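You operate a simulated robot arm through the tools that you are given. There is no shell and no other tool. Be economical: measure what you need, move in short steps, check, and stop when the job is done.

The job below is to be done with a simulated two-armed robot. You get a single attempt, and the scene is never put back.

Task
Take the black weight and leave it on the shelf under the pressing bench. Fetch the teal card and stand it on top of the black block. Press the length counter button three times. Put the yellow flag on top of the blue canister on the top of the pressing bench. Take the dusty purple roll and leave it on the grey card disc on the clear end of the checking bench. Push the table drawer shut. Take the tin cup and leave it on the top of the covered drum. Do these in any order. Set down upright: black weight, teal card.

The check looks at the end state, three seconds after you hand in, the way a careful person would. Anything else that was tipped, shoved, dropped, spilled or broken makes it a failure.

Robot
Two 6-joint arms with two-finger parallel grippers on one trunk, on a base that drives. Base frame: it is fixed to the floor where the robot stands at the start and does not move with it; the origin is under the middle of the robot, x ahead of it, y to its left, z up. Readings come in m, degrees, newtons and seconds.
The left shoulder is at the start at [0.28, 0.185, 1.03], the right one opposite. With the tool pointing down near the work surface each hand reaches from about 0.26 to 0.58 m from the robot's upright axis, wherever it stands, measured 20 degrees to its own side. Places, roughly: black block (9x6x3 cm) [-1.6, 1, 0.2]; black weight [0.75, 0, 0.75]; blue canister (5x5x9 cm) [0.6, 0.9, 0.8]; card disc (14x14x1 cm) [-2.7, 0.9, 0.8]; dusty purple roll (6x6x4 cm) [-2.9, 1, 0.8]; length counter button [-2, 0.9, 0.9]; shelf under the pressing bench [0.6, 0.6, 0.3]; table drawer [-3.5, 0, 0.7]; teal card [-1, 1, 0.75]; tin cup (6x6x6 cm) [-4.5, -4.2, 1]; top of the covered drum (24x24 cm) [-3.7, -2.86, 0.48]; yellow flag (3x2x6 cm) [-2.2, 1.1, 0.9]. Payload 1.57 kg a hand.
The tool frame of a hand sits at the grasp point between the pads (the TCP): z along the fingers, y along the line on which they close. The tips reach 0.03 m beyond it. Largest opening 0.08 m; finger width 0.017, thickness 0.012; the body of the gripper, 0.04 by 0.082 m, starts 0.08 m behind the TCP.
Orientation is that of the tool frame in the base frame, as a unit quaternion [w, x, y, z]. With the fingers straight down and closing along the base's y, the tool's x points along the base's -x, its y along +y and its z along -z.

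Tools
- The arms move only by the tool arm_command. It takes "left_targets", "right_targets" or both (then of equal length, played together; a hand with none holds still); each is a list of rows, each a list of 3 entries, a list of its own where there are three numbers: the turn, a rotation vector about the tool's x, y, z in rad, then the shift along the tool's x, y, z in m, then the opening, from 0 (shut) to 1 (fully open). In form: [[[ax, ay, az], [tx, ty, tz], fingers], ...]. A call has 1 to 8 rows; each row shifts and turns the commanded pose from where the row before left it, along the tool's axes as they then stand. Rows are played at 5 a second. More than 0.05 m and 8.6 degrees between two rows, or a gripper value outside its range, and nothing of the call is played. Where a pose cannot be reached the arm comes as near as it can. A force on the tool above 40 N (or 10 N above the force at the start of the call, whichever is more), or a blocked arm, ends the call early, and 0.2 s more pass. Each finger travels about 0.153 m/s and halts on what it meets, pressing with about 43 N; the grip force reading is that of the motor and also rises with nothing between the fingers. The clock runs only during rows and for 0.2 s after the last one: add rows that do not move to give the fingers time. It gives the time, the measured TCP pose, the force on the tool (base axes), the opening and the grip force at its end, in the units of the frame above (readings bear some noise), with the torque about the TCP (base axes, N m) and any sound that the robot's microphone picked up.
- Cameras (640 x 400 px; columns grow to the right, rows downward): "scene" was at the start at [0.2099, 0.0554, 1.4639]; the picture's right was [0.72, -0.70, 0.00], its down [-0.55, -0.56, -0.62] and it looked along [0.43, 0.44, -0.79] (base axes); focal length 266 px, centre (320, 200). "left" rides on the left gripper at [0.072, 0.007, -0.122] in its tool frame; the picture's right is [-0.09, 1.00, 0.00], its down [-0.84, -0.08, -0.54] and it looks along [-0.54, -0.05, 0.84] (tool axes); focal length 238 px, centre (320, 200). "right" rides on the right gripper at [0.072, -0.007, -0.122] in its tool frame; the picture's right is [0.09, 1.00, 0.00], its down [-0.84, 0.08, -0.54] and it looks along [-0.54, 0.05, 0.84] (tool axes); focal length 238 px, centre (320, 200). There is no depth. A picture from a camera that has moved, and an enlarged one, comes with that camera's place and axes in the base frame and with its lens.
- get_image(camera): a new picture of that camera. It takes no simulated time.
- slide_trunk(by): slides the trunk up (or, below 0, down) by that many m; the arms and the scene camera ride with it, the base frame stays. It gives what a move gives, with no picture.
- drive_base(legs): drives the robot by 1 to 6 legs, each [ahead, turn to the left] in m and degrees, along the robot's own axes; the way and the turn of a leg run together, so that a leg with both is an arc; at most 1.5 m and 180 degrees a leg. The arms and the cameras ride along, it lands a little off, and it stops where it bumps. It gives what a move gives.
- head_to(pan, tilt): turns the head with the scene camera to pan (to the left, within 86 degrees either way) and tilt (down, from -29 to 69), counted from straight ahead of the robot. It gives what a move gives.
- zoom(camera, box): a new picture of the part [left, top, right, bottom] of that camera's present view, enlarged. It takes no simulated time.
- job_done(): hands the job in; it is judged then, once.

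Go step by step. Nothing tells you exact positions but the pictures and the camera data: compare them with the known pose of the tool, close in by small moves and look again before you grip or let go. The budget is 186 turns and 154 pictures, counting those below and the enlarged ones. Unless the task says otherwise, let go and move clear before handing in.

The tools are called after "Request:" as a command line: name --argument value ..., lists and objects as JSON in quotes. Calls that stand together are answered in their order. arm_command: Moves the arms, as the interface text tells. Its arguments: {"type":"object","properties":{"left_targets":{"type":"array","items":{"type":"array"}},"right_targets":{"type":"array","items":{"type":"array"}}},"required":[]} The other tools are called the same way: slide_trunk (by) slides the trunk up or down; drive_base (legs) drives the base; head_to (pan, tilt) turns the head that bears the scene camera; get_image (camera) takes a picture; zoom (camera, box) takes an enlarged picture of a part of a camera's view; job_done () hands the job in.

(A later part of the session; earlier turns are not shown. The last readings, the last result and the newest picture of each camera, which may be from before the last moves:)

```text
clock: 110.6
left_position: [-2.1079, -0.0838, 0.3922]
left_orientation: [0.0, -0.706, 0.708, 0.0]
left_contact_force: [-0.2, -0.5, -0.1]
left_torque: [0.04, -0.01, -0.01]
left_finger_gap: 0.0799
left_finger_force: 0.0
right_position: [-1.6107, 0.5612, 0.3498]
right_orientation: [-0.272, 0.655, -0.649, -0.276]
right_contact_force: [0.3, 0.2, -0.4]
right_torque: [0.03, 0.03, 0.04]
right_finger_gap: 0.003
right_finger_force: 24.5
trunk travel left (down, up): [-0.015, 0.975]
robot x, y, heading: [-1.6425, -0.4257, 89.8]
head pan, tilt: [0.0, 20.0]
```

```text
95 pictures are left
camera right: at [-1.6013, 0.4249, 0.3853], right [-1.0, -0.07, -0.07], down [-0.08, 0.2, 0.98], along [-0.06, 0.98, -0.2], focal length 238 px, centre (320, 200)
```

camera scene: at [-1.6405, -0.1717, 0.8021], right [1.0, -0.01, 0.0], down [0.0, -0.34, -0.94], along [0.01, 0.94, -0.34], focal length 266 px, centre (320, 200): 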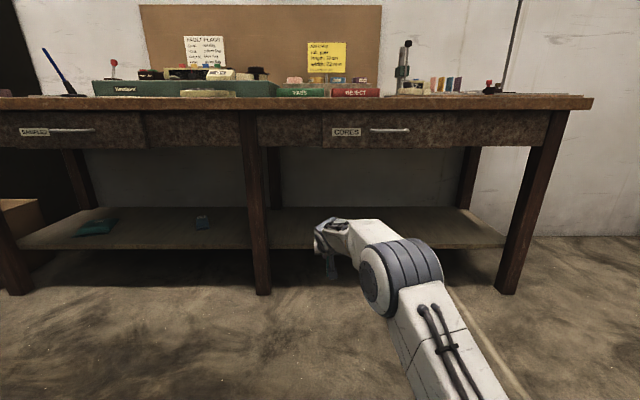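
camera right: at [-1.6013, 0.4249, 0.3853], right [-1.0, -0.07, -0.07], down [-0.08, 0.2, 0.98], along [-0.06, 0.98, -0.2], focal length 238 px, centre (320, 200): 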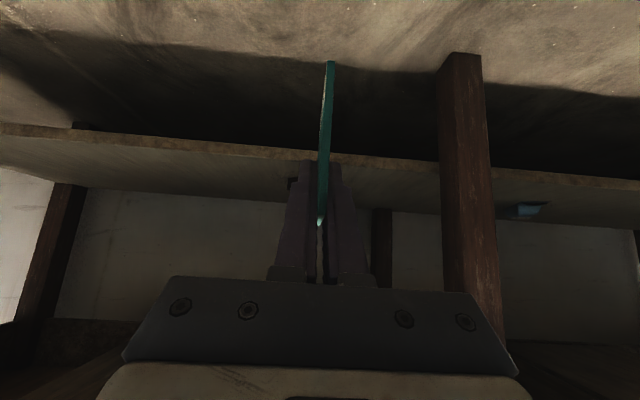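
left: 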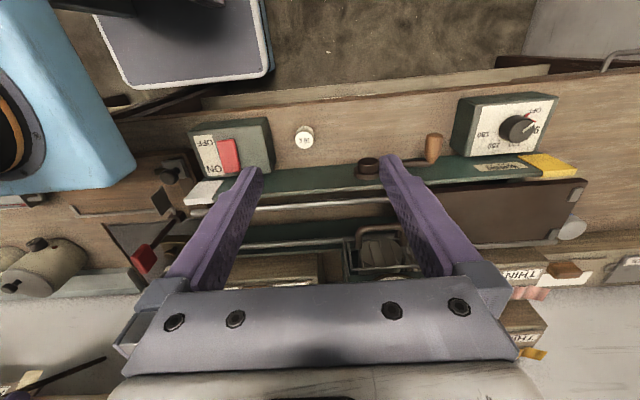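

The elbow is now low enough. Driving in under the bench.

Request:
drive_base --legs '[[0.33, 0]]'

Request:
get_image --camera "right"

Request:
get_image --camera "scene"

```text
clock: 112.8
left_position: [-2.1068, 0.244, 0.3927]
left_orientation: [0.0, -0.706, 0.709, 0.0]
left_contact_force: [0.1, 0.1, -0.2]
left_torque: [0.0, 0.0, -0.03]
left_finger_gap: 0.0803
left_finger_force: 0.1
right_position: [-1.6093, 0.8898, 0.3509]
right_orientation: [-0.271, 0.655, -0.649, -0.275]
right_contact_force: [0.1, -0.1, -1.2]
right_torque: [-0.02, -0.03, 0.0]
right_finger_gap: 0.0035
right_finger_force: 23.4
trunk travel left (down, up): [-0.015, 0.975]
robot x, y, heading: [-1.6386, -0.0987, 89.9]
head pan, tilt: [0.0, 20.0]
```

```text
94 pictures are left
camera right: at [-1.6005, 0.754, 0.3852], right [-1.0, -0.07, -0.07], down [-0.08, 0.2, 0.98], along [-0.06, 0.98, -0.2], focal length 238 px, centre (320, 200)
```

right: 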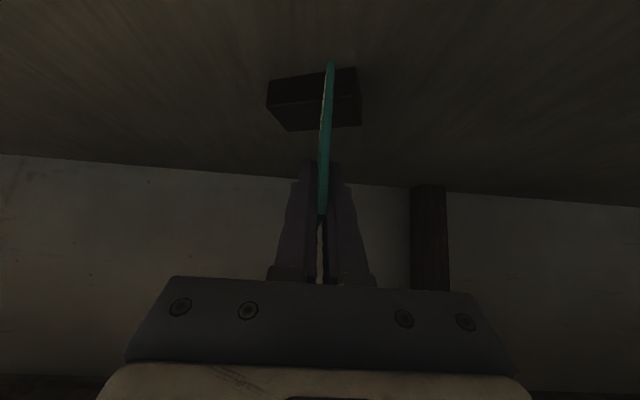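

```text
93 pictures are left
camera scene: at [-1.639, 0.1574, 0.8021], right [1.0, 0.0, 0.0], down [0.0, -0.34, -0.94], along [0.0, 0.94, -0.34], focal length 266 px, centre (320, 200)
```

scene: 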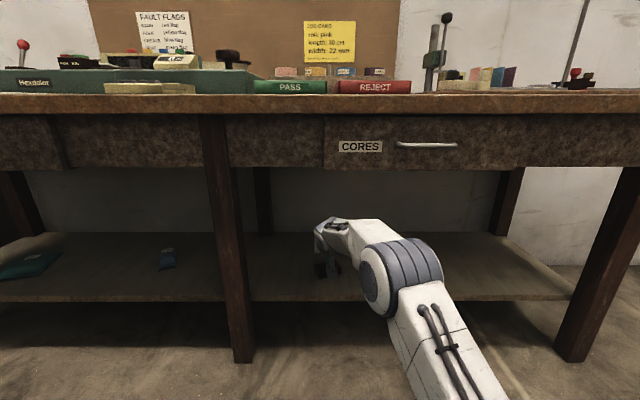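

Zooming on the block beneath the card to measure it.

Request:
zoom --camera "right" --box '[240, 40, 400, 150]'

```text
3.64 times, centred on (320, 95) of right
camera zoom: at [-1.6005, 0.754, 0.3852], right [-1.0, -0.07, -0.07], down [-0.08, 0.2, 0.98], along [-0.06, 0.98, -0.2], focal length 867 px, centre (320, 582)
```

zoom: 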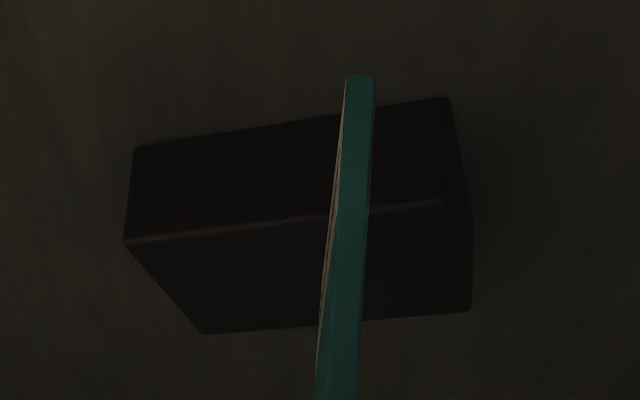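

The block's top is centred at about (-1.604, 0.995, 0.242), yawed ~21°; the card's bottom is 62 mm below the TCP. Driving 10 cm further, then lowering.

Request:
drive_base --legs '[[0.105, 0]]'

Request:
arm_command --right_targets '[[[0, 0, 0], [0.0105, -0.002, 0.0105], 0], [[0, 0, 0], [0.009, -0.002, 0.009], 0], [[0, 0, 0], [0, 0, 0], 0]]'

Request:
zoom --camera "right" --box '[240, 20, 400, 130]'

```text
clock: 114.0
left_position: [-2.1064, 0.3489, 0.3904]
left_orientation: [0.0, -0.706, 0.708, 0.0]
left_contact_force: [0.5, 0.5, 1.1]
left_torque: [-0.01, 0.01, 0.01]
left_finger_gap: 0.0799
left_finger_force: 0.2
right_position: [-1.6084, 0.9941, 0.3494]
right_orientation: [-0.272, 0.655, -0.649, -0.275]
right_contact_force: [-0.4, 0.0, -0.3]
right_torque: [0.02, -0.02, -0.01]
right_finger_gap: 0.0033
right_finger_force: 24.2
trunk travel left (down, up): [-0.015, 0.975]
robot x, y, heading: [-1.6386, 0.0044, 89.6]
head pan, tilt: [0.0, 20.0]
```

```text
clock: 114.8
left_position: [-2.1064, 0.3478, 0.3916]
left_orientation: [0.0, -0.707, 0.707, 0.0]
left_contact_force: [-0.2, 0.6, 0.5]
left_torque: [-0.03, -0.02, 0.01]
left_finger_gap: 0.08
left_finger_force: 0.1
right_position: [-1.6051, 0.9946, 0.3217]
right_orientation: [-0.272, 0.655, -0.649, -0.276]
right_contact_force: [0.1, -0.5, 0.8]
right_torque: [0.01, 0.03, -0.01]
right_finger_gap: 0.003
right_finger_force: 24.2
trunk travel left (down, up): [-0.015, 0.975]
robot x, y, heading: [-1.6351, 0.0081, 89.9]
head pan, tilt: [0.0, 20.0]
```

```text
3.64 times, centred on (320, 75) of right
camera zoom: at [-1.5961, 0.859, 0.3568], right [-1.0, -0.07, -0.07], down [-0.08, 0.2, 0.98], along [-0.06, 0.98, -0.2], focal length 867 px, centre (320, 654)
```

zoom: 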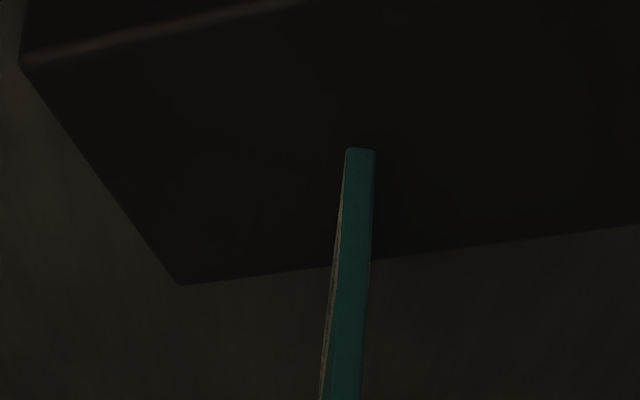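

Card centre should come 6–7 mm nearer. Correcting and lowering to just above the block.

Request:
arm_command --right_targets '[[[0, 0, 0], [0.0085, 0, -0.0005], 0], [[0, 0, 0], [0.0055, 0, 0.0055], 0], [[0, 0, 0], [0, 0, 0], 0]]'

Request:
zoom --camera "right" --box '[240, 20, 400, 130]'

```text
clock: 115.5
left_position: [-2.1056, 0.3489, 0.3927]
left_orientation: [0.0, -0.707, 0.707, -0.001]
left_contact_force: [-0.2, -0.6, 0.0]
left_torque: [0.04, -0.02, 0.0]
left_finger_gap: 0.0799
left_finger_force: 0.1
right_position: [-1.6049, 0.9912, 0.3157]
right_orientation: [-0.275, 0.653, -0.648, -0.279]
right_contact_force: [2.1, 2.8, 24.4]
right_torque: [0.05, -0.13, 0.07]
right_finger_gap: 0.0034
right_finger_force: 24.1
trunk travel left (down, up): [-0.015, 0.975]
robot x, y, heading: [-1.6349, 0.005, 89.7]
head pan, tilt: [0.0, 20.0]
```

```text
3.64 times, centred on (320, 75) of right
camera zoom: at [-1.5965, 0.8544, 0.3486], right [-1.0, -0.07, -0.06], down [-0.08, 0.19, 0.98], along [-0.06, 0.98, -0.19], focal length 867 px, centre (320, 654)
```

zoom: 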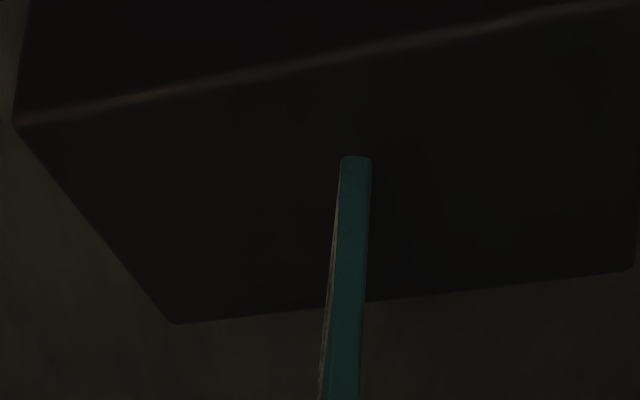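

Contact came early: the bench and block are lower than I took them, so the card reaches about 81 mm below the TCP and sits ~22 mm ahead of it. I'll lift slightly, pull back 21 mm and check before setting down.

Request:
arm_command --right_targets '[[[0, 0, 0], [-0.0085, 0, -0.0085], 0], [[0, 0, 0], [0.0148, 0, -0.0148], 0], [[0, 0, 0], [0, 0, 0], 0]]'

Request:
zoom --camera "right" --box '[240, 20, 400, 130]'

Request:
get_image --camera "right"

```text
clock: 116.3
left_position: [-2.1051, 0.3497, 0.3913]
left_orientation: [0.0, -0.706, 0.708, 0.0]
left_contact_force: [-0.7, 0.9, 0.1]
left_torque: [0.0, -0.04, 0.0]
left_finger_gap: 0.0801
left_finger_force: 0.0
right_position: [-1.6049, 0.968, 0.3195]
right_orientation: [-0.272, 0.655, -0.65, -0.274]
right_contact_force: [-0.1, -0.5, -0.1]
right_torque: [0.0, 0.04, 0.02]
right_finger_gap: 0.0033
right_finger_force: 24.3
trunk travel left (down, up): [-0.015, 0.975]
robot x, y, heading: [-1.6374, 0.0074, 89.7]
head pan, tilt: [0.0, 20.0]
```

```text
3.64 times, centred on (320, 75) of right
camera zoom: at [-1.5963, 0.8309, 0.355], right [-1.0, -0.07, -0.07], down [-0.08, 0.2, 0.98], along [-0.06, 0.98, -0.21], focal length 867 px, centre (320, 654)
```

zoom: 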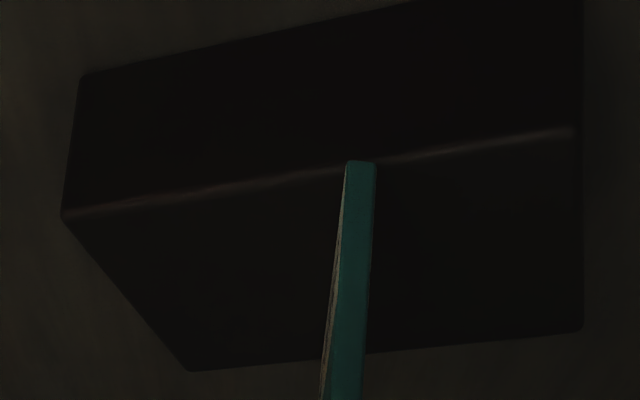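

```text
88 pictures are left
camera right: at [-1.5963, 0.8309, 0.355], right [-1.0, -0.07, -0.07], down [-0.08, 0.2, 0.98], along [-0.06, 0.98, -0.21], focal length 238 px, centre (320, 200)
```

right: 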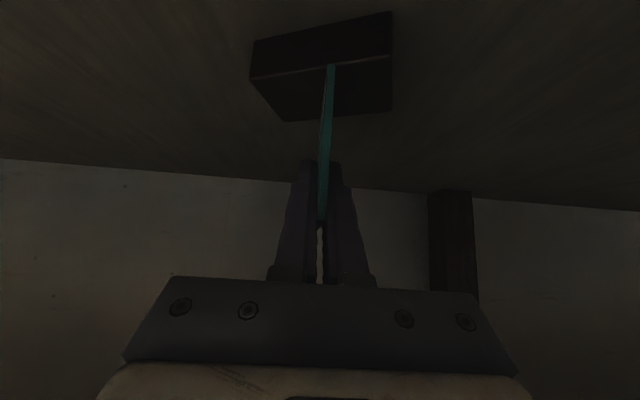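

Card nearly centred. Moving 4 mm forward and easing down to contact.

Request:
arm_command --right_targets '[[[0, 0, 0], [-0.0007, 0, 0.005], 0], [[0, 0, 0], [0, 0, 0], 0]]'

Request:
arm_command --right_targets '[[[0, 0, 0], [0.001, 0, 0.001], 0], [[0, 0, 0], [0, 0, 0], 0], [[0, 0, 0], [0, 0, 0], 0]]'

Request:
zoom --camera "right" --box '[240, 20, 400, 130]'

```text
clock: 117.0
left_position: [-2.1067, 0.3486, 0.3921]
left_orientation: [0.0, -0.706, 0.708, 0.0]
left_contact_force: [-0.4, 0.0, -0.6]
left_torque: [0.01, 0.0, 0.0]
left_finger_gap: 0.0798
left_finger_force: 0.1
right_position: [-1.6048, 0.9721, 0.3189]
right_orientation: [-0.272, 0.654, -0.65, -0.275]
right_contact_force: [0.5, -0.2, -0.1]
right_torque: [0.0, -0.02, 0.03]
right_finger_gap: 0.0033
right_finger_force: 24.3
trunk travel left (down, up): [-0.015, 0.975]
robot x, y, heading: [-1.6346, 0.0081, 89.5]
head pan, tilt: [0.0, 20.0]
```

```text
clock: 117.8
left_position: [-2.107, 0.3503, 0.3923]
left_orientation: [0.001, -0.706, 0.708, -0.001]
left_contact_force: [-0.2, 0.0, 0.4]
left_torque: [0.02, 0.0, 0.0]
left_finger_gap: 0.0803
left_finger_force: 0.0
right_position: [-1.6043, 0.9724, 0.316]
right_orientation: [-0.271, 0.655, -0.649, -0.276]
right_contact_force: [0.4, 0.6, -0.2]
right_torque: [0.02, 0.03, 0.01]
right_finger_gap: 0.0032
right_finger_force: 24.4
trunk travel left (down, up): [-0.015, 0.975]
robot x, y, heading: [-1.6372, 0.0095, 89.6]
head pan, tilt: [0.0, 20.0]
```

```text
3.64 times, centred on (320, 75) of right
camera zoom: at [-1.5959, 0.8356, 0.3513], right [-1.0, -0.07, -0.07], down [-0.08, 0.2, 0.98], along [-0.06, 0.98, -0.2], focal length 867 px, centre (320, 654)
```

zoom: 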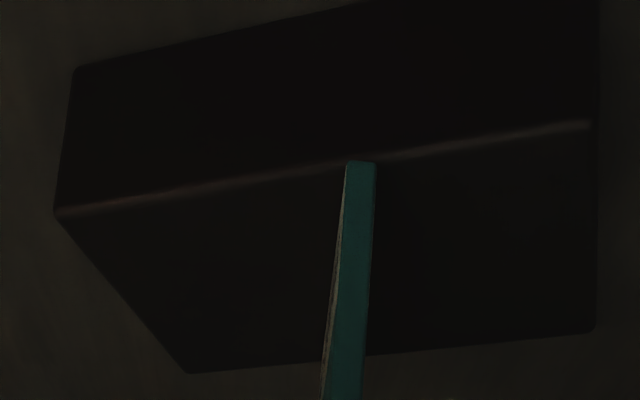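

Request:
arm_command --right_targets '[[[0, 0, 0], [0.001, 0, 0.001], 0], [[0, 0, 0], [0, 0, 0], 0]]'

Request:
arm_command --right_targets '[[[0, 0, 0], [0.001, 0, 0.001], 0], [[0, 0, 0], [0, 0, 0], 0]]'

```text
clock: 118.3
left_position: [-2.1057, 0.3491, 0.3922]
left_orientation: [0.0, -0.707, 0.708, 0.0]
left_contact_force: [-0.7, 0.0, 0.2]
left_torque: [0.01, 0.05, -0.01]
left_finger_gap: 0.0799
left_finger_force: 0.1
right_position: [-1.6038, 0.9724, 0.315]
right_orientation: [-0.272, 0.655, -0.649, -0.276]
right_contact_force: [0.7, -0.7, 2.1]
right_torque: [-0.01, -0.05, 0.0]
right_finger_gap: 0.0031
right_finger_force: 24.0
trunk travel left (down, up): [-0.015, 0.975]
robot x, y, heading: [-1.6336, 0.0075, 89.8]
head pan, tilt: [0.0, 20.0]
```

```text
clock: 119.0
left_position: [-2.1061, 0.3495, 0.3921]
left_orientation: [0.0, -0.706, 0.708, 0.0]
left_contact_force: [0.2, -0.4, -0.2]
left_torque: [0.01, 0.02, -0.02]
left_finger_gap: 0.0798
left_finger_force: 0.0
right_position: [-1.6047, 0.9739, 0.3157]
right_orientation: [-0.274, 0.654, -0.649, -0.276]
right_contact_force: [0.5, -1.8, 7.5]
right_torque: [0.15, 0.01, 0.02]
right_finger_gap: 0.0032
right_finger_force: 23.9
trunk travel left (down, up): [-0.015, 0.975]
robot x, y, heading: [-1.6374, 0.0042, 90.0]
head pan, tilt: [0.0, 20.0]
```

Contact. Easing off a touch and opening the fingers gently.

Request:
arm_command --right_targets '[[[0, 0, 0], [-0.001, 0, -0.001], 0], [[0, 0, 0], [0, 0, 0], 0.05], [[0, 0, 0], [0, 0, 0], 0.08], [[0, 0, 0], [0, 0, 0], 0.15], [[0, 0, 0], [0, 0, 0], 0.25], [[0, 0, 0], [0, 0, 0], 0.25]]'

Request:
get_image --camera "right"

```text
clock: 120.3
left_position: [-2.1059, 0.3494, 0.3925]
left_orientation: [0.0, -0.706, 0.708, 0.0]
left_contact_force: [-0.3, -0.4, 0.3]
left_torque: [0.01, 0.02, 0.0]
left_finger_gap: 0.0801
left_finger_force: 0.0
right_position: [-1.6051, 0.9728, 0.3152]
right_orientation: [-0.272, 0.655, -0.649, -0.275]
right_contact_force: [0.0, 0.6, -0.1]
right_torque: [-0.01, -0.02, 0.0]
right_finger_gap: 0.0197
right_finger_force: 0.0
trunk travel left (down, up): [-0.015, 0.975]
robot x, y, heading: [-1.6399, 0.007, 89.5]
head pan, tilt: [0.0, 20.0]
```

```text
86 pictures are left
camera right: at [-1.5957, 0.8359, 0.3503], right [-1.0, -0.07, -0.07], down [-0.08, 0.2, 0.98], along [-0.06, 0.98, -0.2], focal length 238 px, centre (320, 200)
```

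right: 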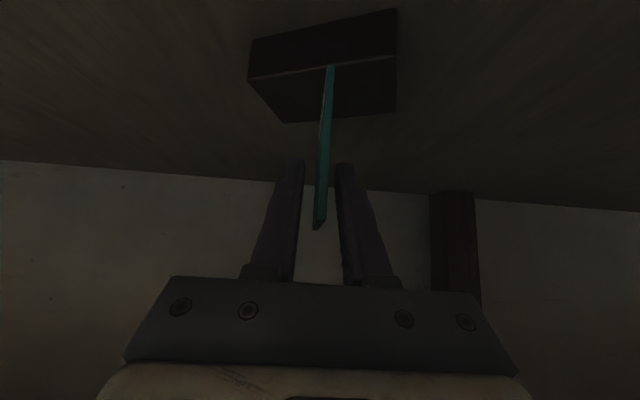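

The card stands by itself. Opening a bit wider and withdrawing along the fingers.

Request:
arm_command --right_targets '[[[0, 0, 0], [0, 0, 0], 0.5], [[0, 0, 0], [0, 0, 0], 0.5], [[0, 0, 0], [0, 0, -0.025], 0.5], [[0, 0, 0], [0, 0, -0.04], 0.5], [[0, 0, 0], [0, 0, -0.03], 0.5], [[0, 0, 0], [0, 0, 0], 0.5]]'

Request:
drive_base --legs '[[-0.6, 0]]'

Request:
get_image --camera "scene"

```text
clock: 121.8
left_position: [-2.1059, 0.3492, 0.3922]
left_orientation: [0.001, -0.707, 0.708, 0.0]
left_contact_force: [0.4, 0.2, -0.5]
left_torque: [0.0, 0.0, 0.0]
left_finger_gap: 0.08
left_finger_force: 0.0
right_position: [-1.6033, 0.9041, 0.3836]
right_orientation: [-0.272, 0.655, -0.649, -0.275]
right_contact_force: [-0.4, 0.4, -0.6]
right_torque: [-0.01, 0.02, 0.0]
right_finger_gap: 0.04
right_finger_force: 0.1
trunk travel left (down, up): [-0.015, 0.975]
robot x, y, heading: [-1.6378, 0.0086, 89.6]
head pan, tilt: [0.0, 20.0]
```

```text
clock: 125.2
left_position: [-2.1092, -0.2564, 0.3918]
left_orientation: [0.0, -0.706, 0.708, 0.0]
left_contact_force: [0.5, -1.0, 0.1]
left_torque: [0.01, -0.01, -0.01]
left_finger_gap: 0.0799
left_finger_force: 0.1
right_position: [-1.6061, 0.3, 0.3826]
right_orientation: [-0.273, 0.655, -0.649, -0.275]
right_contact_force: [-0.1, -0.2, -0.7]
right_torque: [-0.03, 0.01, 0.0]
right_finger_gap: 0.0401
right_finger_force: 0.0
trunk travel left (down, up): [-0.015, 0.975]
robot x, y, heading: [-1.6394, -0.5945, 89.6]
head pan, tilt: [0.0, 20.0]
```

```text
85 pictures are left
camera scene: at [-1.6414, -0.3421, 0.8021], right [1.0, 0.0, 0.0], down [0.0, -0.34, -0.94], along [0.0, 0.94, -0.34], focal length 266 px, centre (320, 200)
```

scene: 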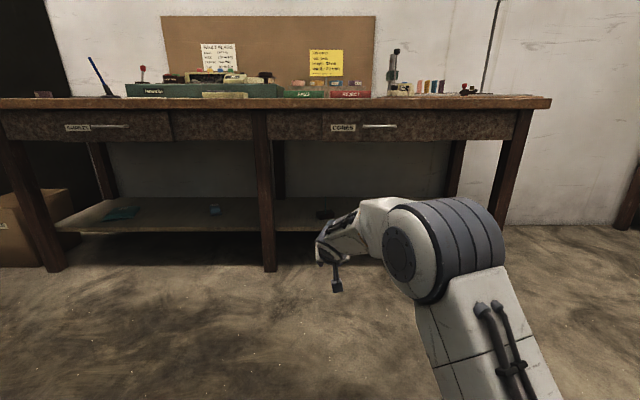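

Request:
zoom --camera "scene" --box '[270, 160, 380, 230]'

Request:
slide_trunk --by 0.4

Request:
slide_trunk --by 0.32

Request:
head_to --pan 15 --tilt 30

Request:
get_image --camera "scene"

```text
5.71 times, centred on (325, 195) of scene
camera zoom: at [-1.6414, -0.3421, 0.8021], right [1.0, 0.0, 0.0], down [0.0, -0.34, -0.94], along [0.0, 0.94, -0.34], focal length 1520 px, centre (291, 229)
```

zoom: 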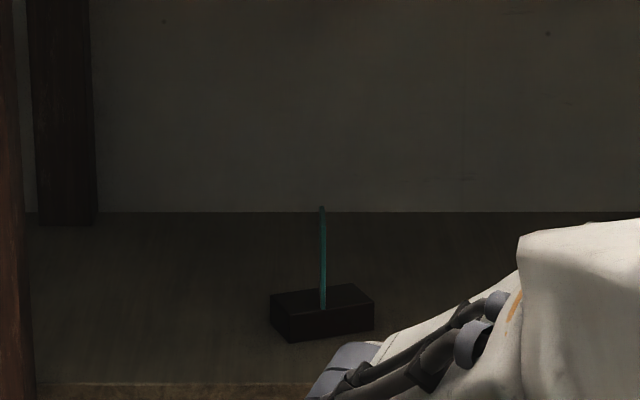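

```text
clock: 129.0
left_position: [-2.1094, -0.2543, 0.7916]
left_orientation: [-0.001, -0.707, 0.708, 0.0]
left_contact_force: [1.0, -0.6, 0.0]
left_torque: [-0.02, -0.01, -0.02]
left_finger_gap: 0.0799
left_finger_force: 0.0
right_position: [-1.6087, 0.3013, 0.7831]
right_orientation: [-0.272, 0.655, -0.649, -0.275]
right_contact_force: [0.1, 1.0, 0.3]
right_torque: [0.0, 0.02, -0.02]
right_finger_gap: 0.0399
right_finger_force: 0.1
trunk travel left (down, up): [-0.415, 0.575]
robot x, y, heading: [-1.6388, -0.5946, 89.9]
head pan, tilt: [0.0, 20.0]
```

```text
clock: 132.2
left_position: [-2.1085, -0.2548, 1.1126]
left_orientation: [0.0, -0.706, 0.708, 0.0]
left_contact_force: [0.2, -0.1, 0.4]
left_torque: [0.01, 0.0, 0.01]
left_finger_gap: 0.08
left_finger_force: 0.1
right_position: [-1.6068, 0.2999, 1.1023]
right_orientation: [-0.273, 0.655, -0.65, -0.275]
right_contact_force: [-0.9, 0.7, -0.1]
right_torque: [-0.03, -0.01, 0.02]
right_finger_gap: 0.0399
right_finger_force: 0.1
trunk travel left (down, up): [-0.735, 0.255]
robot x, y, heading: [-1.6393, -0.6005, 89.6]
head pan, tilt: [0.0, 20.0]
```

```text
clock: 132.9
left_position: [-2.1084, -0.2542, 1.1118]
left_orientation: [-0.001, -0.707, 0.708, 0.0]
left_contact_force: [-0.1, 0.0, 0.4]
left_torque: [0.0, 0.0, -0.02]
left_finger_gap: 0.0799
left_finger_force: 0.0
right_position: [-1.6062, 0.2995, 1.1028]
right_orientation: [-0.272, 0.655, -0.649, -0.275]
right_contact_force: [0.6, -0.3, -0.2]
right_torque: [-0.01, 0.0, -0.01]
right_finger_gap: 0.0402
right_finger_force: 0.1
trunk travel left (down, up): [-0.735, 0.255]
robot x, y, heading: [-1.6395, -0.5982, 89.9]
head pan, tilt: [15.0, 30.0]
```

```text
83 pictures are left
camera scene: at [-1.6648, -0.3477, 1.5061], right [0.97, 0.25, 0.0], down [0.13, -0.48, -0.87], along [-0.22, 0.84, -0.5], focal length 266 px, centre (320, 200)
```

scene: 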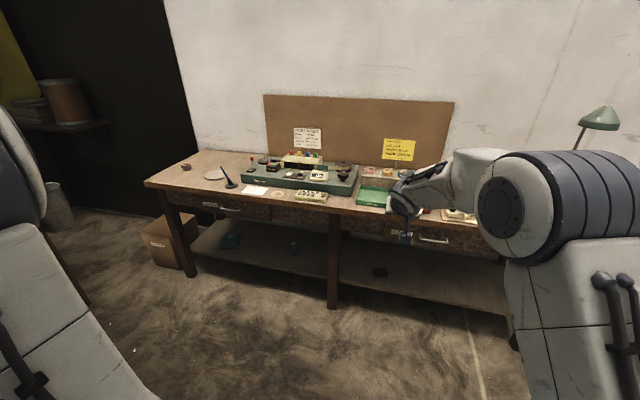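

The teal card stands on the block. Now zooming on the counter, flags, disc and roll.

Request:
zoom --camera "scene" --box '[240, 130, 370, 210]'

Request:
zoom --camera "scene" --box '[150, 140, 280, 220]'

```text
4.92 times, centred on (305, 170) of scene
camera zoom: at [-1.6648, -0.3477, 1.5061], right [0.97, 0.25, 0.0], down [0.13, -0.48, -0.87], along [-0.22, 0.84, -0.5], focal length 1310 px, centre (394, 348)
```

zoom: 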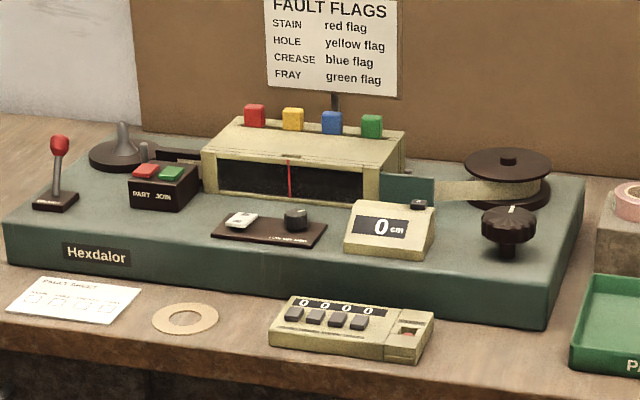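

```text
4.92 times, centred on (215, 180) of scene
camera zoom: at [-1.6648, -0.3477, 1.5061], right [0.97, 0.25, 0.0], down [0.13, -0.48, -0.87], along [-0.22, 0.84, -0.5], focal length 1310 px, centre (837, 298)
```

zoom: 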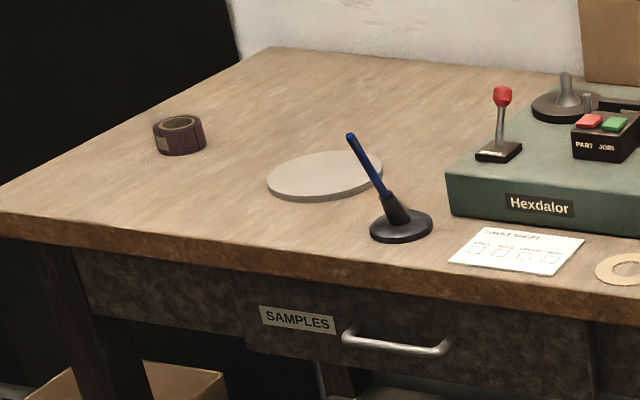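

The length counter is the "0 cm" box with a dark button on its top right, at about (-1.98, 0.95). I'll move in front of it.

Request:
drive_base --legs '[[0, 90], [0.36, 0], [0, -90], [0.48, 0]]'

Request:
get_image --camera "right"

Request:
head_to --pan 10 --tilt 45

Request:
get_image --camera "scene"

```text
clock: 145.3
left_position: [-2.4856, 0.2103, 1.1128]
left_orientation: [0.0, 0.714, -0.7, 0.0]
left_contact_force: [0.3, 0.4, 0.2]
left_torque: [0.01, 0.0, -0.01]
left_finger_gap: 0.0798
left_finger_force: 0.0
right_position: [-1.9969, 0.7763, 1.1028]
right_orientation: [-0.27, 0.662, -0.641, -0.279]
right_contact_force: [-1.1, -0.1, 0.2]
right_torque: [0.02, -0.01, -0.01]
right_finger_gap: 0.0403
right_finger_force: 0.0
trunk travel left (down, up): [-0.735, 0.255]
robot x, y, heading: [-2.0071, -0.1189, 91.3]
head pan, tilt: [15.0, 30.0]
```

```text
80 pictures are left
camera right: at [-1.985, 0.6413, 1.1374], right [-0.99, -0.1, -0.07], down [-0.08, 0.2, 0.98], along [-0.08, 0.98, -0.2], focal length 238 px, centre (320, 200)
```

right: 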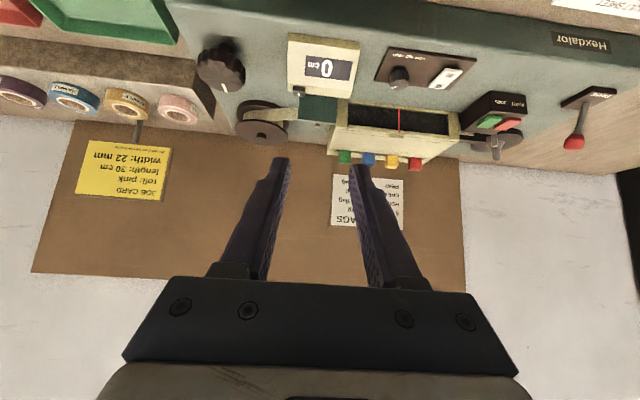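

```text
clock: 146.1
left_position: [-2.4845, 0.2109, 1.1123]
left_orientation: [0.0, 0.714, -0.7, 0.0]
left_contact_force: [-0.4, 0.9, 0.5]
left_torque: [0.02, -0.04, -0.01]
left_finger_gap: 0.0799
left_finger_force: 0.0
right_position: [-1.9967, 0.778, 1.1025]
right_orientation: [-0.269, 0.662, -0.641, -0.279]
right_contact_force: [-0.1, -0.2, 0.4]
right_torque: [-0.01, -0.02, 0.01]
right_finger_gap: 0.04
right_finger_force: 0.2
trunk travel left (down, up): [-0.735, 0.255]
robot x, y, heading: [-2.009, -0.1164, 91.1]
head pan, tilt: [10.0, 45.0]
```

```text
79 pictures are left
camera scene: at [-2.0307, 0.1214, 1.4835], right [0.98, 0.19, 0.0], down [0.14, -0.69, -0.71], along [-0.14, 0.69, -0.71], focal length 266 px, centre (320, 200)
```

scene: 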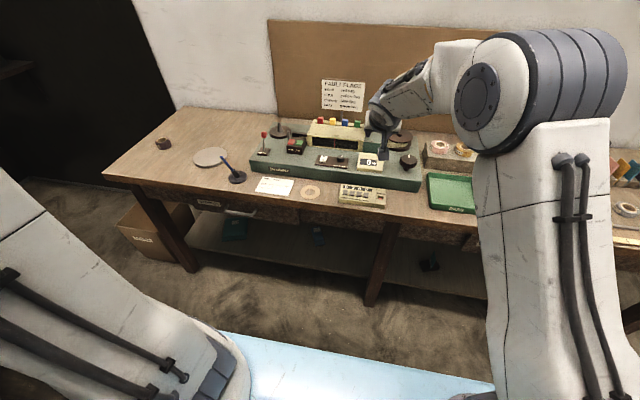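

Request:
zoom --camera "right" --box '[240, 20, 440, 180]'

```text
2.50 times, centred on (340, 100) of right
camera zoom: at [-1.9851, 0.6415, 1.1373], right [-0.99, -0.1, -0.07], down [-0.08, 0.2, 0.98], along [-0.08, 0.98, -0.2], focal length 596 px, centre (270, 450)
```

zoom: 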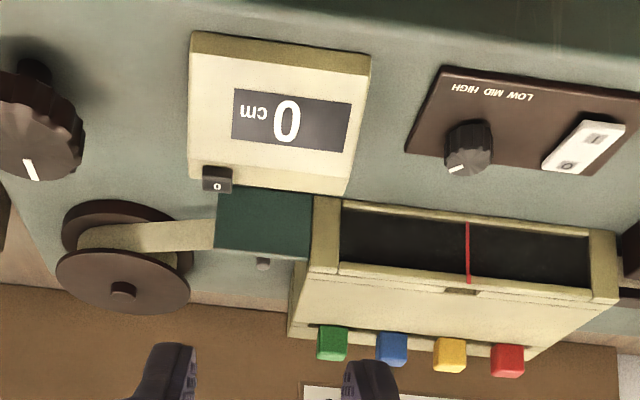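

The button is the dark one labelled "0" at the counter's top corner, about (-1.971, 0.932, 0.93). Closing the fingers and bringing the tips above it.

Request:
arm_command --right_targets '[[[0, 0, 0], [-0.00625, -0.007, 0.0425], 0], [[0, 0, 0], [-0.00625, -0.007, 0.0425], 0], [[0, 0, 0], [-0.00625, -0.007, 0.0425], 0], [[0, 0, 0], [-0.00625, -0.007, 0.0425], 0], [[0, 0, 0], [0, 0, 0], 0]]'

Request:
get_image --camera "right"

Request:
head_to --pan -5 --tilt 35

Request:
zoom --camera "scene" --box '[220, 100, 420, 225]'

```text
clock: 147.3
left_position: [-2.485, 0.2102, 1.1111]
left_orientation: [0.001, 0.714, -0.7, 0.0]
left_contact_force: [-0.2, 0.1, 0.3]
left_torque: [-0.01, -0.01, 0.03]
left_finger_gap: 0.0804
left_finger_force: 0.1
right_position: [-1.9734, 0.9169, 1.0006]
right_orientation: [-0.268, 0.663, -0.641, -0.278]
right_contact_force: [-0.3, 0.2, 0.2]
right_torque: [0.0, 0.01, 0.01]
right_finger_gap: 0.0002
right_finger_force: 21.3
trunk travel left (down, up): [-0.735, 0.255]
robot x, y, heading: [-2.0078, -0.1181, 91.2]
head pan, tilt: [10.0, 45.0]
```

```text
77 pictures are left
camera right: at [-1.9613, 0.7807, 1.0353], right [-0.99, -0.1, -0.07], down [-0.08, 0.2, 0.98], along [-0.08, 0.98, -0.21], focal length 238 px, centre (320, 200)
```

right: 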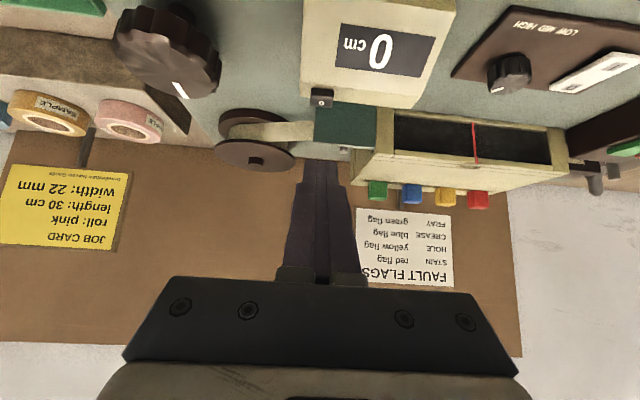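

```text
clock: 148.1
left_position: [-2.4867, 0.2108, 1.1123]
left_orientation: [-0.001, 0.715, -0.7, 0.0]
left_contact_force: [-1.3, -0.4, -0.5]
left_torque: [0.0, 0.02, 0.04]
left_finger_gap: 0.0802
left_finger_force: 0.0
right_position: [-1.9734, 0.9167, 1.0021]
right_orientation: [-0.268, 0.662, -0.641, -0.279]
right_contact_force: [-0.9, 0.4, -0.8]
right_torque: [0.01, -0.02, 0.01]
right_finger_gap: 0.0
right_finger_force: 21.6
trunk travel left (down, up): [-0.735, 0.255]
robot x, y, heading: [-2.0104, -0.1233, 91.6]
head pan, tilt: [-5.0, 35.0]
```

```text
3.20 times, centred on (320, 162) of scene
camera zoom: at [-2.0091, 0.1295, 1.4982], right [1.0, -0.07, 0.0], down [-0.04, -0.57, -0.82], along [0.05, 0.82, -0.57], focal length 851 px, centre (320, 320)
```

zoom: 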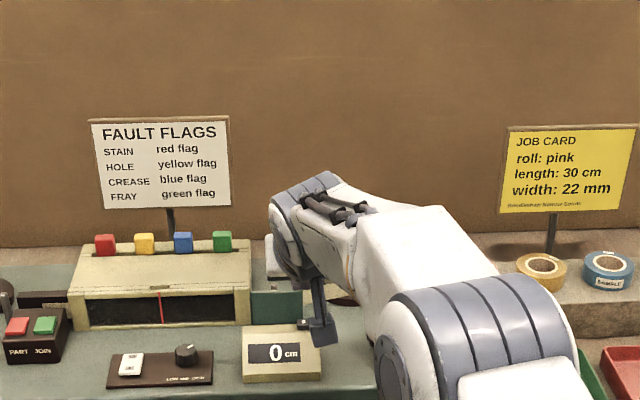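

Request:
arm_command --right_targets '[[[0, 0, 0], [0.017, 0, 0.017], 0], [[0, 0, 0], [0, 0, 0], 0]]'

Request:
get_image --camera "right"

Request:
zoom --camera "scene" --box '[280, 170, 360, 220]'

```text
clock: 148.7
left_position: [-2.4853, 0.2112, 1.1129]
left_orientation: [0.0, 0.715, -0.699, 0.0]
left_contact_force: [0.1, 0.4, 0.2]
left_torque: [0.0, 0.02, 0.0]
left_finger_gap: 0.0802
left_finger_force: 0.1
right_position: [-1.9739, 0.9173, 0.9765]
right_orientation: [-0.269, 0.663, -0.641, -0.279]
right_contact_force: [0.0, -0.5, 1.2]
right_torque: [-0.03, 0.03, -0.01]
right_finger_gap: 0.0001
right_finger_force: 20.8
trunk travel left (down, up): [-0.735, 0.255]
robot x, y, heading: [-2.0076, -0.1215, 91.2]
head pan, tilt: [-5.0, 35.0]
```

```text
75 pictures are left
camera right: at [-1.9612, 0.7811, 1.0117], right [-0.99, -0.1, -0.06], down [-0.08, 0.2, 0.98], along [-0.08, 0.98, -0.2], focal length 238 px, centre (320, 200)
```

right: 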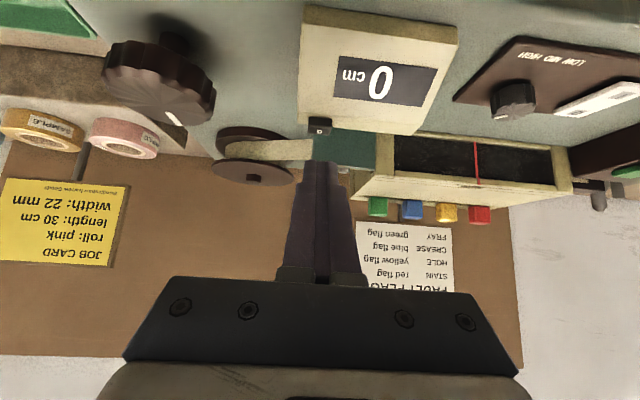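

```text
8.00 times, centred on (320, 195) of scene
camera zoom: at [-2.009, 0.1296, 1.4982], right [1.0, -0.07, 0.0], down [-0.04, -0.57, -0.82], along [0.05, 0.82, -0.57], focal length 2128 px, centre (320, 240)
```

zoom: 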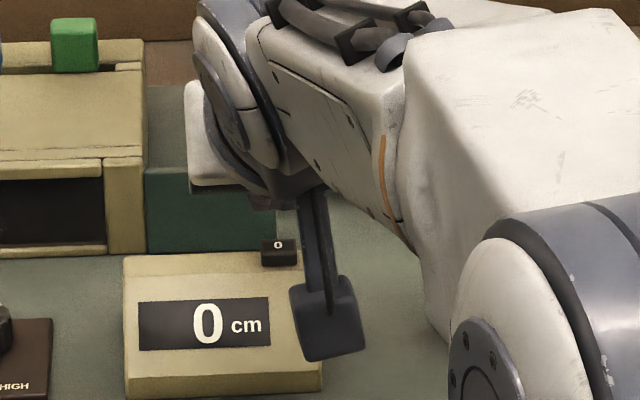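

Button top at (-1.970, 0.937, 0.93). Going down for the first press.

Request:
arm_command --right_targets '[[[0, 0, 0], [0.009, -0.004, 0.0095], 0], [[0, 0, 0], [0.0045, 0, 0.0045], 0], [[0, 0, 0], [0, 0, 0], 0]]'

Request:
arm_command --right_targets '[[[0, 0, 0], [0.002, 0, 0.002], 0], [[0, 0, 0], [0, 0, 0], 0]]'

Request:
get_image --camera "right"

```text
clock: 149.5
left_position: [-2.4847, 0.2111, 1.1123]
left_orientation: [0.0, 0.714, -0.7, 0.0]
left_contact_force: [-0.7, -0.3, 0.5]
left_torque: [-0.01, 0.0, 0.01]
left_finger_gap: 0.08
left_finger_force: 0.0
right_position: [-1.9688, 0.9189, 0.9585]
right_orientation: [-0.269, 0.662, -0.641, -0.279]
right_contact_force: [0.4, 0.0, -0.4]
right_torque: [-0.03, 0.0, 0.0]
right_finger_gap: 0.0001
right_finger_force: 21.3
trunk travel left (down, up): [-0.735, 0.255]
robot x, y, heading: [-2.0112, -0.1168, 91.1]
head pan, tilt: [-5.0, 35.0]
```

```text
clock: 150.1
left_position: [-2.4861, 0.2115, 1.1114]
left_orientation: [-0.001, 0.714, -0.7, 0.0]
left_contact_force: [0.6, -0.1, -0.3]
left_torque: [0.01, 0.02, 0.03]
left_finger_gap: 0.08
left_finger_force: 0.1
right_position: [-1.9697, 0.9186, 0.9551]
right_orientation: [-0.27, 0.662, -0.641, -0.279]
right_contact_force: [0.2, -0.1, -0.2]
right_torque: [-0.02, 0.0, -0.01]
right_finger_gap: 0.0001
right_finger_force: 21.0
trunk travel left (down, up): [-0.735, 0.255]
robot x, y, heading: [-2.0097, -0.1194, 91.2]
head pan, tilt: [-5.0, 35.0]
```

```text
73 pictures are left
camera right: at [-1.9575, 0.782, 0.9898], right [-0.99, -0.1, -0.07], down [-0.08, 0.2, 0.98], along [-0.08, 0.98, -0.2], focal length 238 px, centre (320, 200)
```

right: 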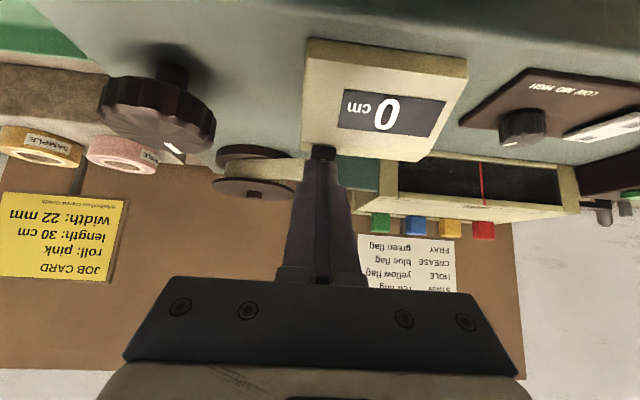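

Request:
arm_command --right_targets '[[[0, 0, 0], [0.0014, 0, 0.0014], 0], [[0, 0, 0], [0, 0, 0], 0]]'

Request:
arm_command --right_targets '[[[0, 0, 0], [0.0014, 0, 0.0014], 0], [[0, 0, 0], [0, 0, 0], 0]]'

Request:
arm_command --right_targets '[[[0, 0, 0], [0.0014, 0, 0.0014], 0], [[0, 0, 0], [0, 0, 0], 0]]'

Request:
arm_command --right_targets '[[[0, 0, 0], [0.0014, 0, 0.0014], 0], [[0, 0, 0], [0, 0, 0], 0]]'

Request:
get_image --camera "right"

```text
clock: 150.7
left_position: [-2.4861, 0.2108, 1.1119]
left_orientation: [0.0, 0.714, -0.7, 0.0]
left_contact_force: [0.3, -0.3, 0.1]
left_torque: [0.05, -0.03, -0.04]
left_finger_gap: 0.0799
left_finger_force: 0.2
right_position: [-1.9678, 0.9184, 0.9533]
right_orientation: [-0.27, 0.662, -0.641, -0.279]
right_contact_force: [-0.2, 0.1, 0.7]
right_torque: [0.01, 0.03, 0.0]
right_finger_gap: 0.0002
right_finger_force: 21.1
trunk travel left (down, up): [-0.735, 0.255]
robot x, y, heading: [-2.0067, -0.1176, 91.5]
head pan, tilt: [-5.0, 35.0]
```

```text
clock: 151.3
left_position: [-2.4852, 0.212, 1.1121]
left_orientation: [0.0, 0.714, -0.7, 0.0]
left_contact_force: [0.0, -0.7, 0.3]
left_torque: [-0.02, 0.0, 0.01]
left_finger_gap: 0.08
left_finger_force: 0.0
right_position: [-1.9695, 0.9176, 0.9521]
right_orientation: [-0.27, 0.662, -0.642, -0.278]
right_contact_force: [-0.4, -0.6, 0.4]
right_torque: [0.01, -0.01, -0.01]
right_finger_gap: 0.0
right_finger_force: 21.4
trunk travel left (down, up): [-0.735, 0.255]
robot x, y, heading: [-2.0101, -0.1178, 91.1]
head pan, tilt: [-5.0, 35.0]
heard: click
```

```text
clock: 151.9
left_position: [-2.4856, 0.2112, 1.1126]
left_orientation: [0.0, 0.715, -0.699, 0.0]
left_contact_force: [0.5, -0.4, -0.8]
left_torque: [0.01, 0.01, 0.01]
left_finger_gap: 0.0799
left_finger_force: 0.1
right_position: [-1.9697, 0.9175, 0.9485]
right_orientation: [-0.269, 0.663, -0.641, -0.278]
right_contact_force: [0.1, -1.2, 4.0]
right_torque: [0.03, -0.02, -0.01]
right_finger_gap: 0.0
right_finger_force: 21.7
trunk travel left (down, up): [-0.735, 0.255]
robot x, y, heading: [-2.0041, -0.1189, 91.1]
head pan, tilt: [-5.0, 35.0]
```

```text
clock: 152.5
left_position: [-2.4854, 0.2111, 1.1116]
left_orientation: [0.001, 0.714, -0.7, 0.001]
left_contact_force: [0.8, -0.5, 0.6]
left_torque: [-0.02, 0.02, -0.01]
left_finger_gap: 0.0799
left_finger_force: 0.0
right_position: [-1.9698, 0.9186, 0.949]
right_orientation: [-0.27, 0.661, -0.642, -0.279]
right_contact_force: [0.3, -1.5, 10.5]
right_torque: [0.13, -0.06, -0.03]
right_finger_gap: 0.0
right_finger_force: 21.2
trunk travel left (down, up): [-0.735, 0.255]
robot x, y, heading: [-2.0119, -0.1197, 91.2]
head pan, tilt: [-5.0, 35.0]
```

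```text
72 pictures are left
camera right: at [-1.9573, 0.7821, 0.9832], right [-0.99, -0.1, -0.06], down [-0.08, 0.19, 0.98], along [-0.08, 0.98, -0.2], focal length 238 px, centre (320, 200)
```

right: 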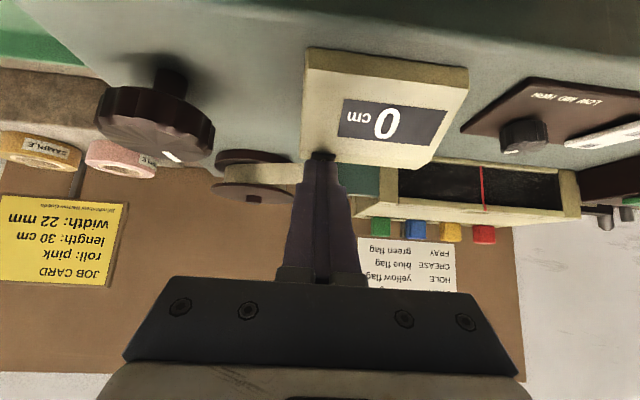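

One click heard. Raising, then pressing a second time.

Request:
arm_command --right_targets '[[[0, 0, 0], [-0.0085, 0, -0.0085], 0], [[0, 0, 0], [0, 0, 0], 0], [[0, 0, 0], [0, 0, 0], 0]]'

Request:
arm_command --right_targets '[[[0, 0, 0], [0.004, 0, 0.004], 0], [[0, 0, 0], [0.0036, 0, 0.0036], 0], [[0, 0, 0], [0, 0, 0], 0]]'

Request:
arm_command --right_targets '[[[0, 0, 0], [-0.0076, 0, -0.0076], 0], [[0, 0, 0], [0, 0, 0], 0], [[0, 0, 0], [0, 0, 0], 0]]'

```text
clock: 153.3
left_position: [-2.4871, 0.2107, 1.1122]
left_orientation: [0.0, 0.714, -0.7, 0.0]
left_contact_force: [-0.1, -0.6, 0.0]
left_torque: [0.0, 0.0, 0.04]
left_finger_gap: 0.08
left_finger_force: 0.0
right_position: [-1.9693, 0.9182, 0.9578]
right_orientation: [-0.269, 0.662, -0.642, -0.278]
right_contact_force: [0.3, -0.1, -0.1]
right_torque: [0.02, 0.03, 0.01]
right_finger_gap: 0.0
right_finger_force: 21.1
trunk travel left (down, up): [-0.735, 0.255]
robot x, y, heading: [-2.0058, -0.1218, 91.2]
head pan, tilt: [-5.0, 35.0]
```

```text
clock: 154.1
left_position: [-2.4849, 0.2103, 1.1114]
left_orientation: [0.0, 0.714, -0.7, 0.0]
left_contact_force: [0.1, -0.9, 0.0]
left_torque: [0.02, 0.02, 0.0]
left_finger_gap: 0.0802
left_finger_force: 0.2
right_position: [-1.9692, 0.9189, 0.9491]
right_orientation: [-0.27, 0.662, -0.641, -0.279]
right_contact_force: [1.2, 0.6, 6.4]
right_torque: [0.09, 0.0, 0.02]
right_finger_gap: 0.0
right_finger_force: 20.5
trunk travel left (down, up): [-0.735, 0.255]
robot x, y, heading: [-2.0112, -0.1196, 91.4]
head pan, tilt: [-5.0, 35.0]
heard: click
```

```text
clock: 154.9
left_position: [-2.4847, 0.2109, 1.1127]
left_orientation: [0.0, 0.714, -0.7, 0.0]
left_contact_force: [-0.4, 0.3, 0.4]
left_torque: [-0.03, 0.01, 0.0]
left_finger_gap: 0.0801
left_finger_force: 0.1
right_position: [-1.9701, 0.917, 0.9588]
right_orientation: [-0.268, 0.663, -0.641, -0.279]
right_contact_force: [-0.2, -0.5, -0.3]
right_torque: [-0.02, 0.01, 0.01]
right_finger_gap: 0.0
right_finger_force: 21.2
trunk travel left (down, up): [-0.735, 0.255]
robot x, y, heading: [-2.008, -0.12, 90.9]
head pan, tilt: [-5.0, 35.0]
```

Second click heard. Third press, then rising well clear and opening for the flag.

Request:
arm_command --right_targets '[[[0, 0, 0], [0.004, 0, 0.004], 0], [[0, 0, 0], [0.0036, 0, 0.0036], 0], [[0, 0, 0], [0, 0, 0], 0]]'

Request:
arm_command --right_targets '[[[0, 0, 0], [-0.0248, 0, -0.0248], 0], [[0, 0, 0], [-0.0248, 0, -0.0248], 0.4], [[0, 0, 0], [-0.0177, 0, -0.0177], 0.4], [[0, 0, 0], [0, 0, 0], 0.4]]'

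Request:
get_image --camera "right"

```text
clock: 155.7
left_position: [-2.4869, 0.2112, 1.1115]
left_orientation: [0.0, 0.715, -0.699, 0.0]
left_contact_force: [-0.7, 0.1, -0.4]
left_torque: [0.0, -0.03, 0.0]
left_finger_gap: 0.08
left_finger_force: 0.1
right_position: [-1.9697, 0.918, 0.9493]
right_orientation: [-0.269, 0.663, -0.641, -0.279]
right_contact_force: [-0.9, 0.0, 5.1]
right_torque: [0.09, 0.0, 0.04]
right_finger_gap: 0.0002
right_finger_force: 21.3
trunk travel left (down, up): [-0.735, 0.255]
robot x, y, heading: [-2.0111, -0.121, 91.3]
head pan, tilt: [-5.0, 35.0]
heard: click
```

```text
clock: 156.7
left_position: [-2.485, 0.2105, 1.1119]
left_orientation: [0.0, 0.715, -0.7, 0.0]
left_contact_force: [0.4, -0.6, -0.1]
left_torque: [-0.03, -0.01, 0.01]
left_finger_gap: 0.0804
left_finger_force: 0.0
right_position: [-1.9692, 0.9188, 1.0442]
right_orientation: [-0.268, 0.662, -0.642, -0.278]
right_contact_force: [1.0, 0.2, -0.1]
right_torque: [-0.01, 0.0, 0.02]
right_finger_gap: 0.0319
right_finger_force: 0.1
trunk travel left (down, up): [-0.735, 0.255]
robot x, y, heading: [-2.0093, -0.1223, 91.1]
head pan, tilt: [-5.0, 35.0]
```

```text
71 pictures are left
camera right: at [-1.9578, 0.7812, 1.0783], right [-0.99, -0.1, -0.07], down [-0.08, 0.2, 0.98], along [-0.08, 0.98, -0.2], focal length 238 px, centre (320, 200)
```

right: 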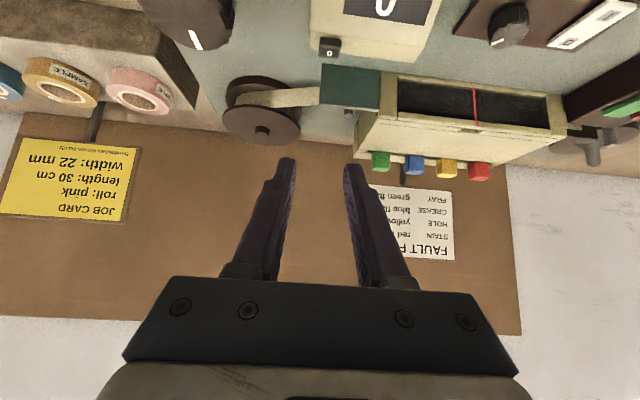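

Three clicks. The yellow flag's head is at about (-2.181, 1.12, 0.938). Retracting, shifting left and driving closer.

Request:
arm_command --right_targets '[[[0, 0, 0], [0.0142, 0.035, -0.0212], 0.4], [[0, 0, 0], [0.0142, 0.035, -0.0212], 0.4], [[0, 0, 0], [0.0142, 0.035, -0.0212], 0.4], [[0, 0, 0], [0.0142, 0.035, -0.0212], 0.4], [[0, 0, 0], [0.0142, 0.035, -0.0212], 0.4], [[0, 0, 0], [0.0142, 0.035, -0.0212], 0.4], [[0, 0, 0], [0, 0, 0], 0.4]]'

Request:
drive_base --legs '[[0.24, -1.2]]'

Request:
get_image --camera "right"

```text
clock: 158.3
left_position: [-2.4857, 0.2109, 1.1115]
left_orientation: [0.0, 0.715, -0.699, 0.0]
left_contact_force: [-0.6, -0.2, -0.1]
left_torque: [0.02, 0.0, 0.01]
left_finger_gap: 0.08
left_finger_force: 0.0
right_position: [-2.1732, 0.7598, 1.0717]
right_orientation: [-0.27, 0.662, -0.641, -0.278]
right_contact_force: [-0.5, 0.2, -0.6]
right_torque: [-0.02, -0.01, -0.01]
right_finger_gap: 0.0319
right_finger_force: 0.0
trunk travel left (down, up): [-0.735, 0.255]
robot x, y, heading: [-2.0065, -0.1226, 91.3]
head pan, tilt: [-5.0, 35.0]
```

```text
clock: 160.1
left_position: [-2.4806, 0.4614, 1.1115]
left_orientation: [0.0, -0.707, 0.707, 0.0]
left_contact_force: [0.2, 0.0, 1.0]
left_torque: [0.02, 0.0, 0.01]
left_finger_gap: 0.0802
left_finger_force: 0.0
right_position: [-2.1573, 1.0054, 1.0704]
right_orientation: [-0.271, 0.656, -0.649, -0.276]
right_contact_force: [0.0, 0.6, 0.3]
right_torque: [0.0, -0.02, 0.02]
right_finger_gap: 0.0319
right_finger_force: 0.0
trunk travel left (down, up): [-0.735, 0.255]
robot x, y, heading: [-2.0074, 0.1206, 89.9]
head pan, tilt: [-5.0, 35.0]
```

```text
70 pictures are left
camera right: at [-2.1487, 0.8687, 1.1054], right [-0.99, -0.08, -0.07], down [-0.08, 0.2, 0.98], along [-0.06, 0.98, -0.2], focal length 238 px, centre (320, 200)
```

right: 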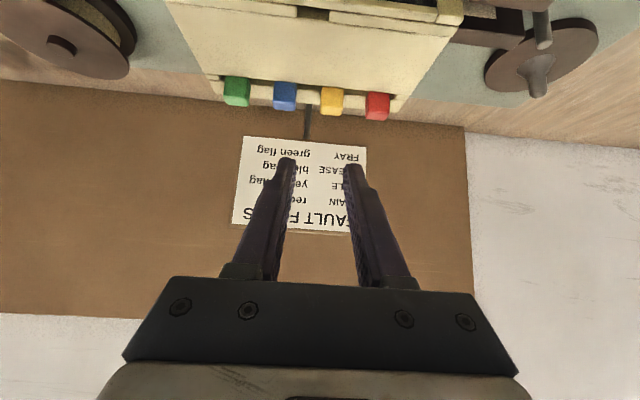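

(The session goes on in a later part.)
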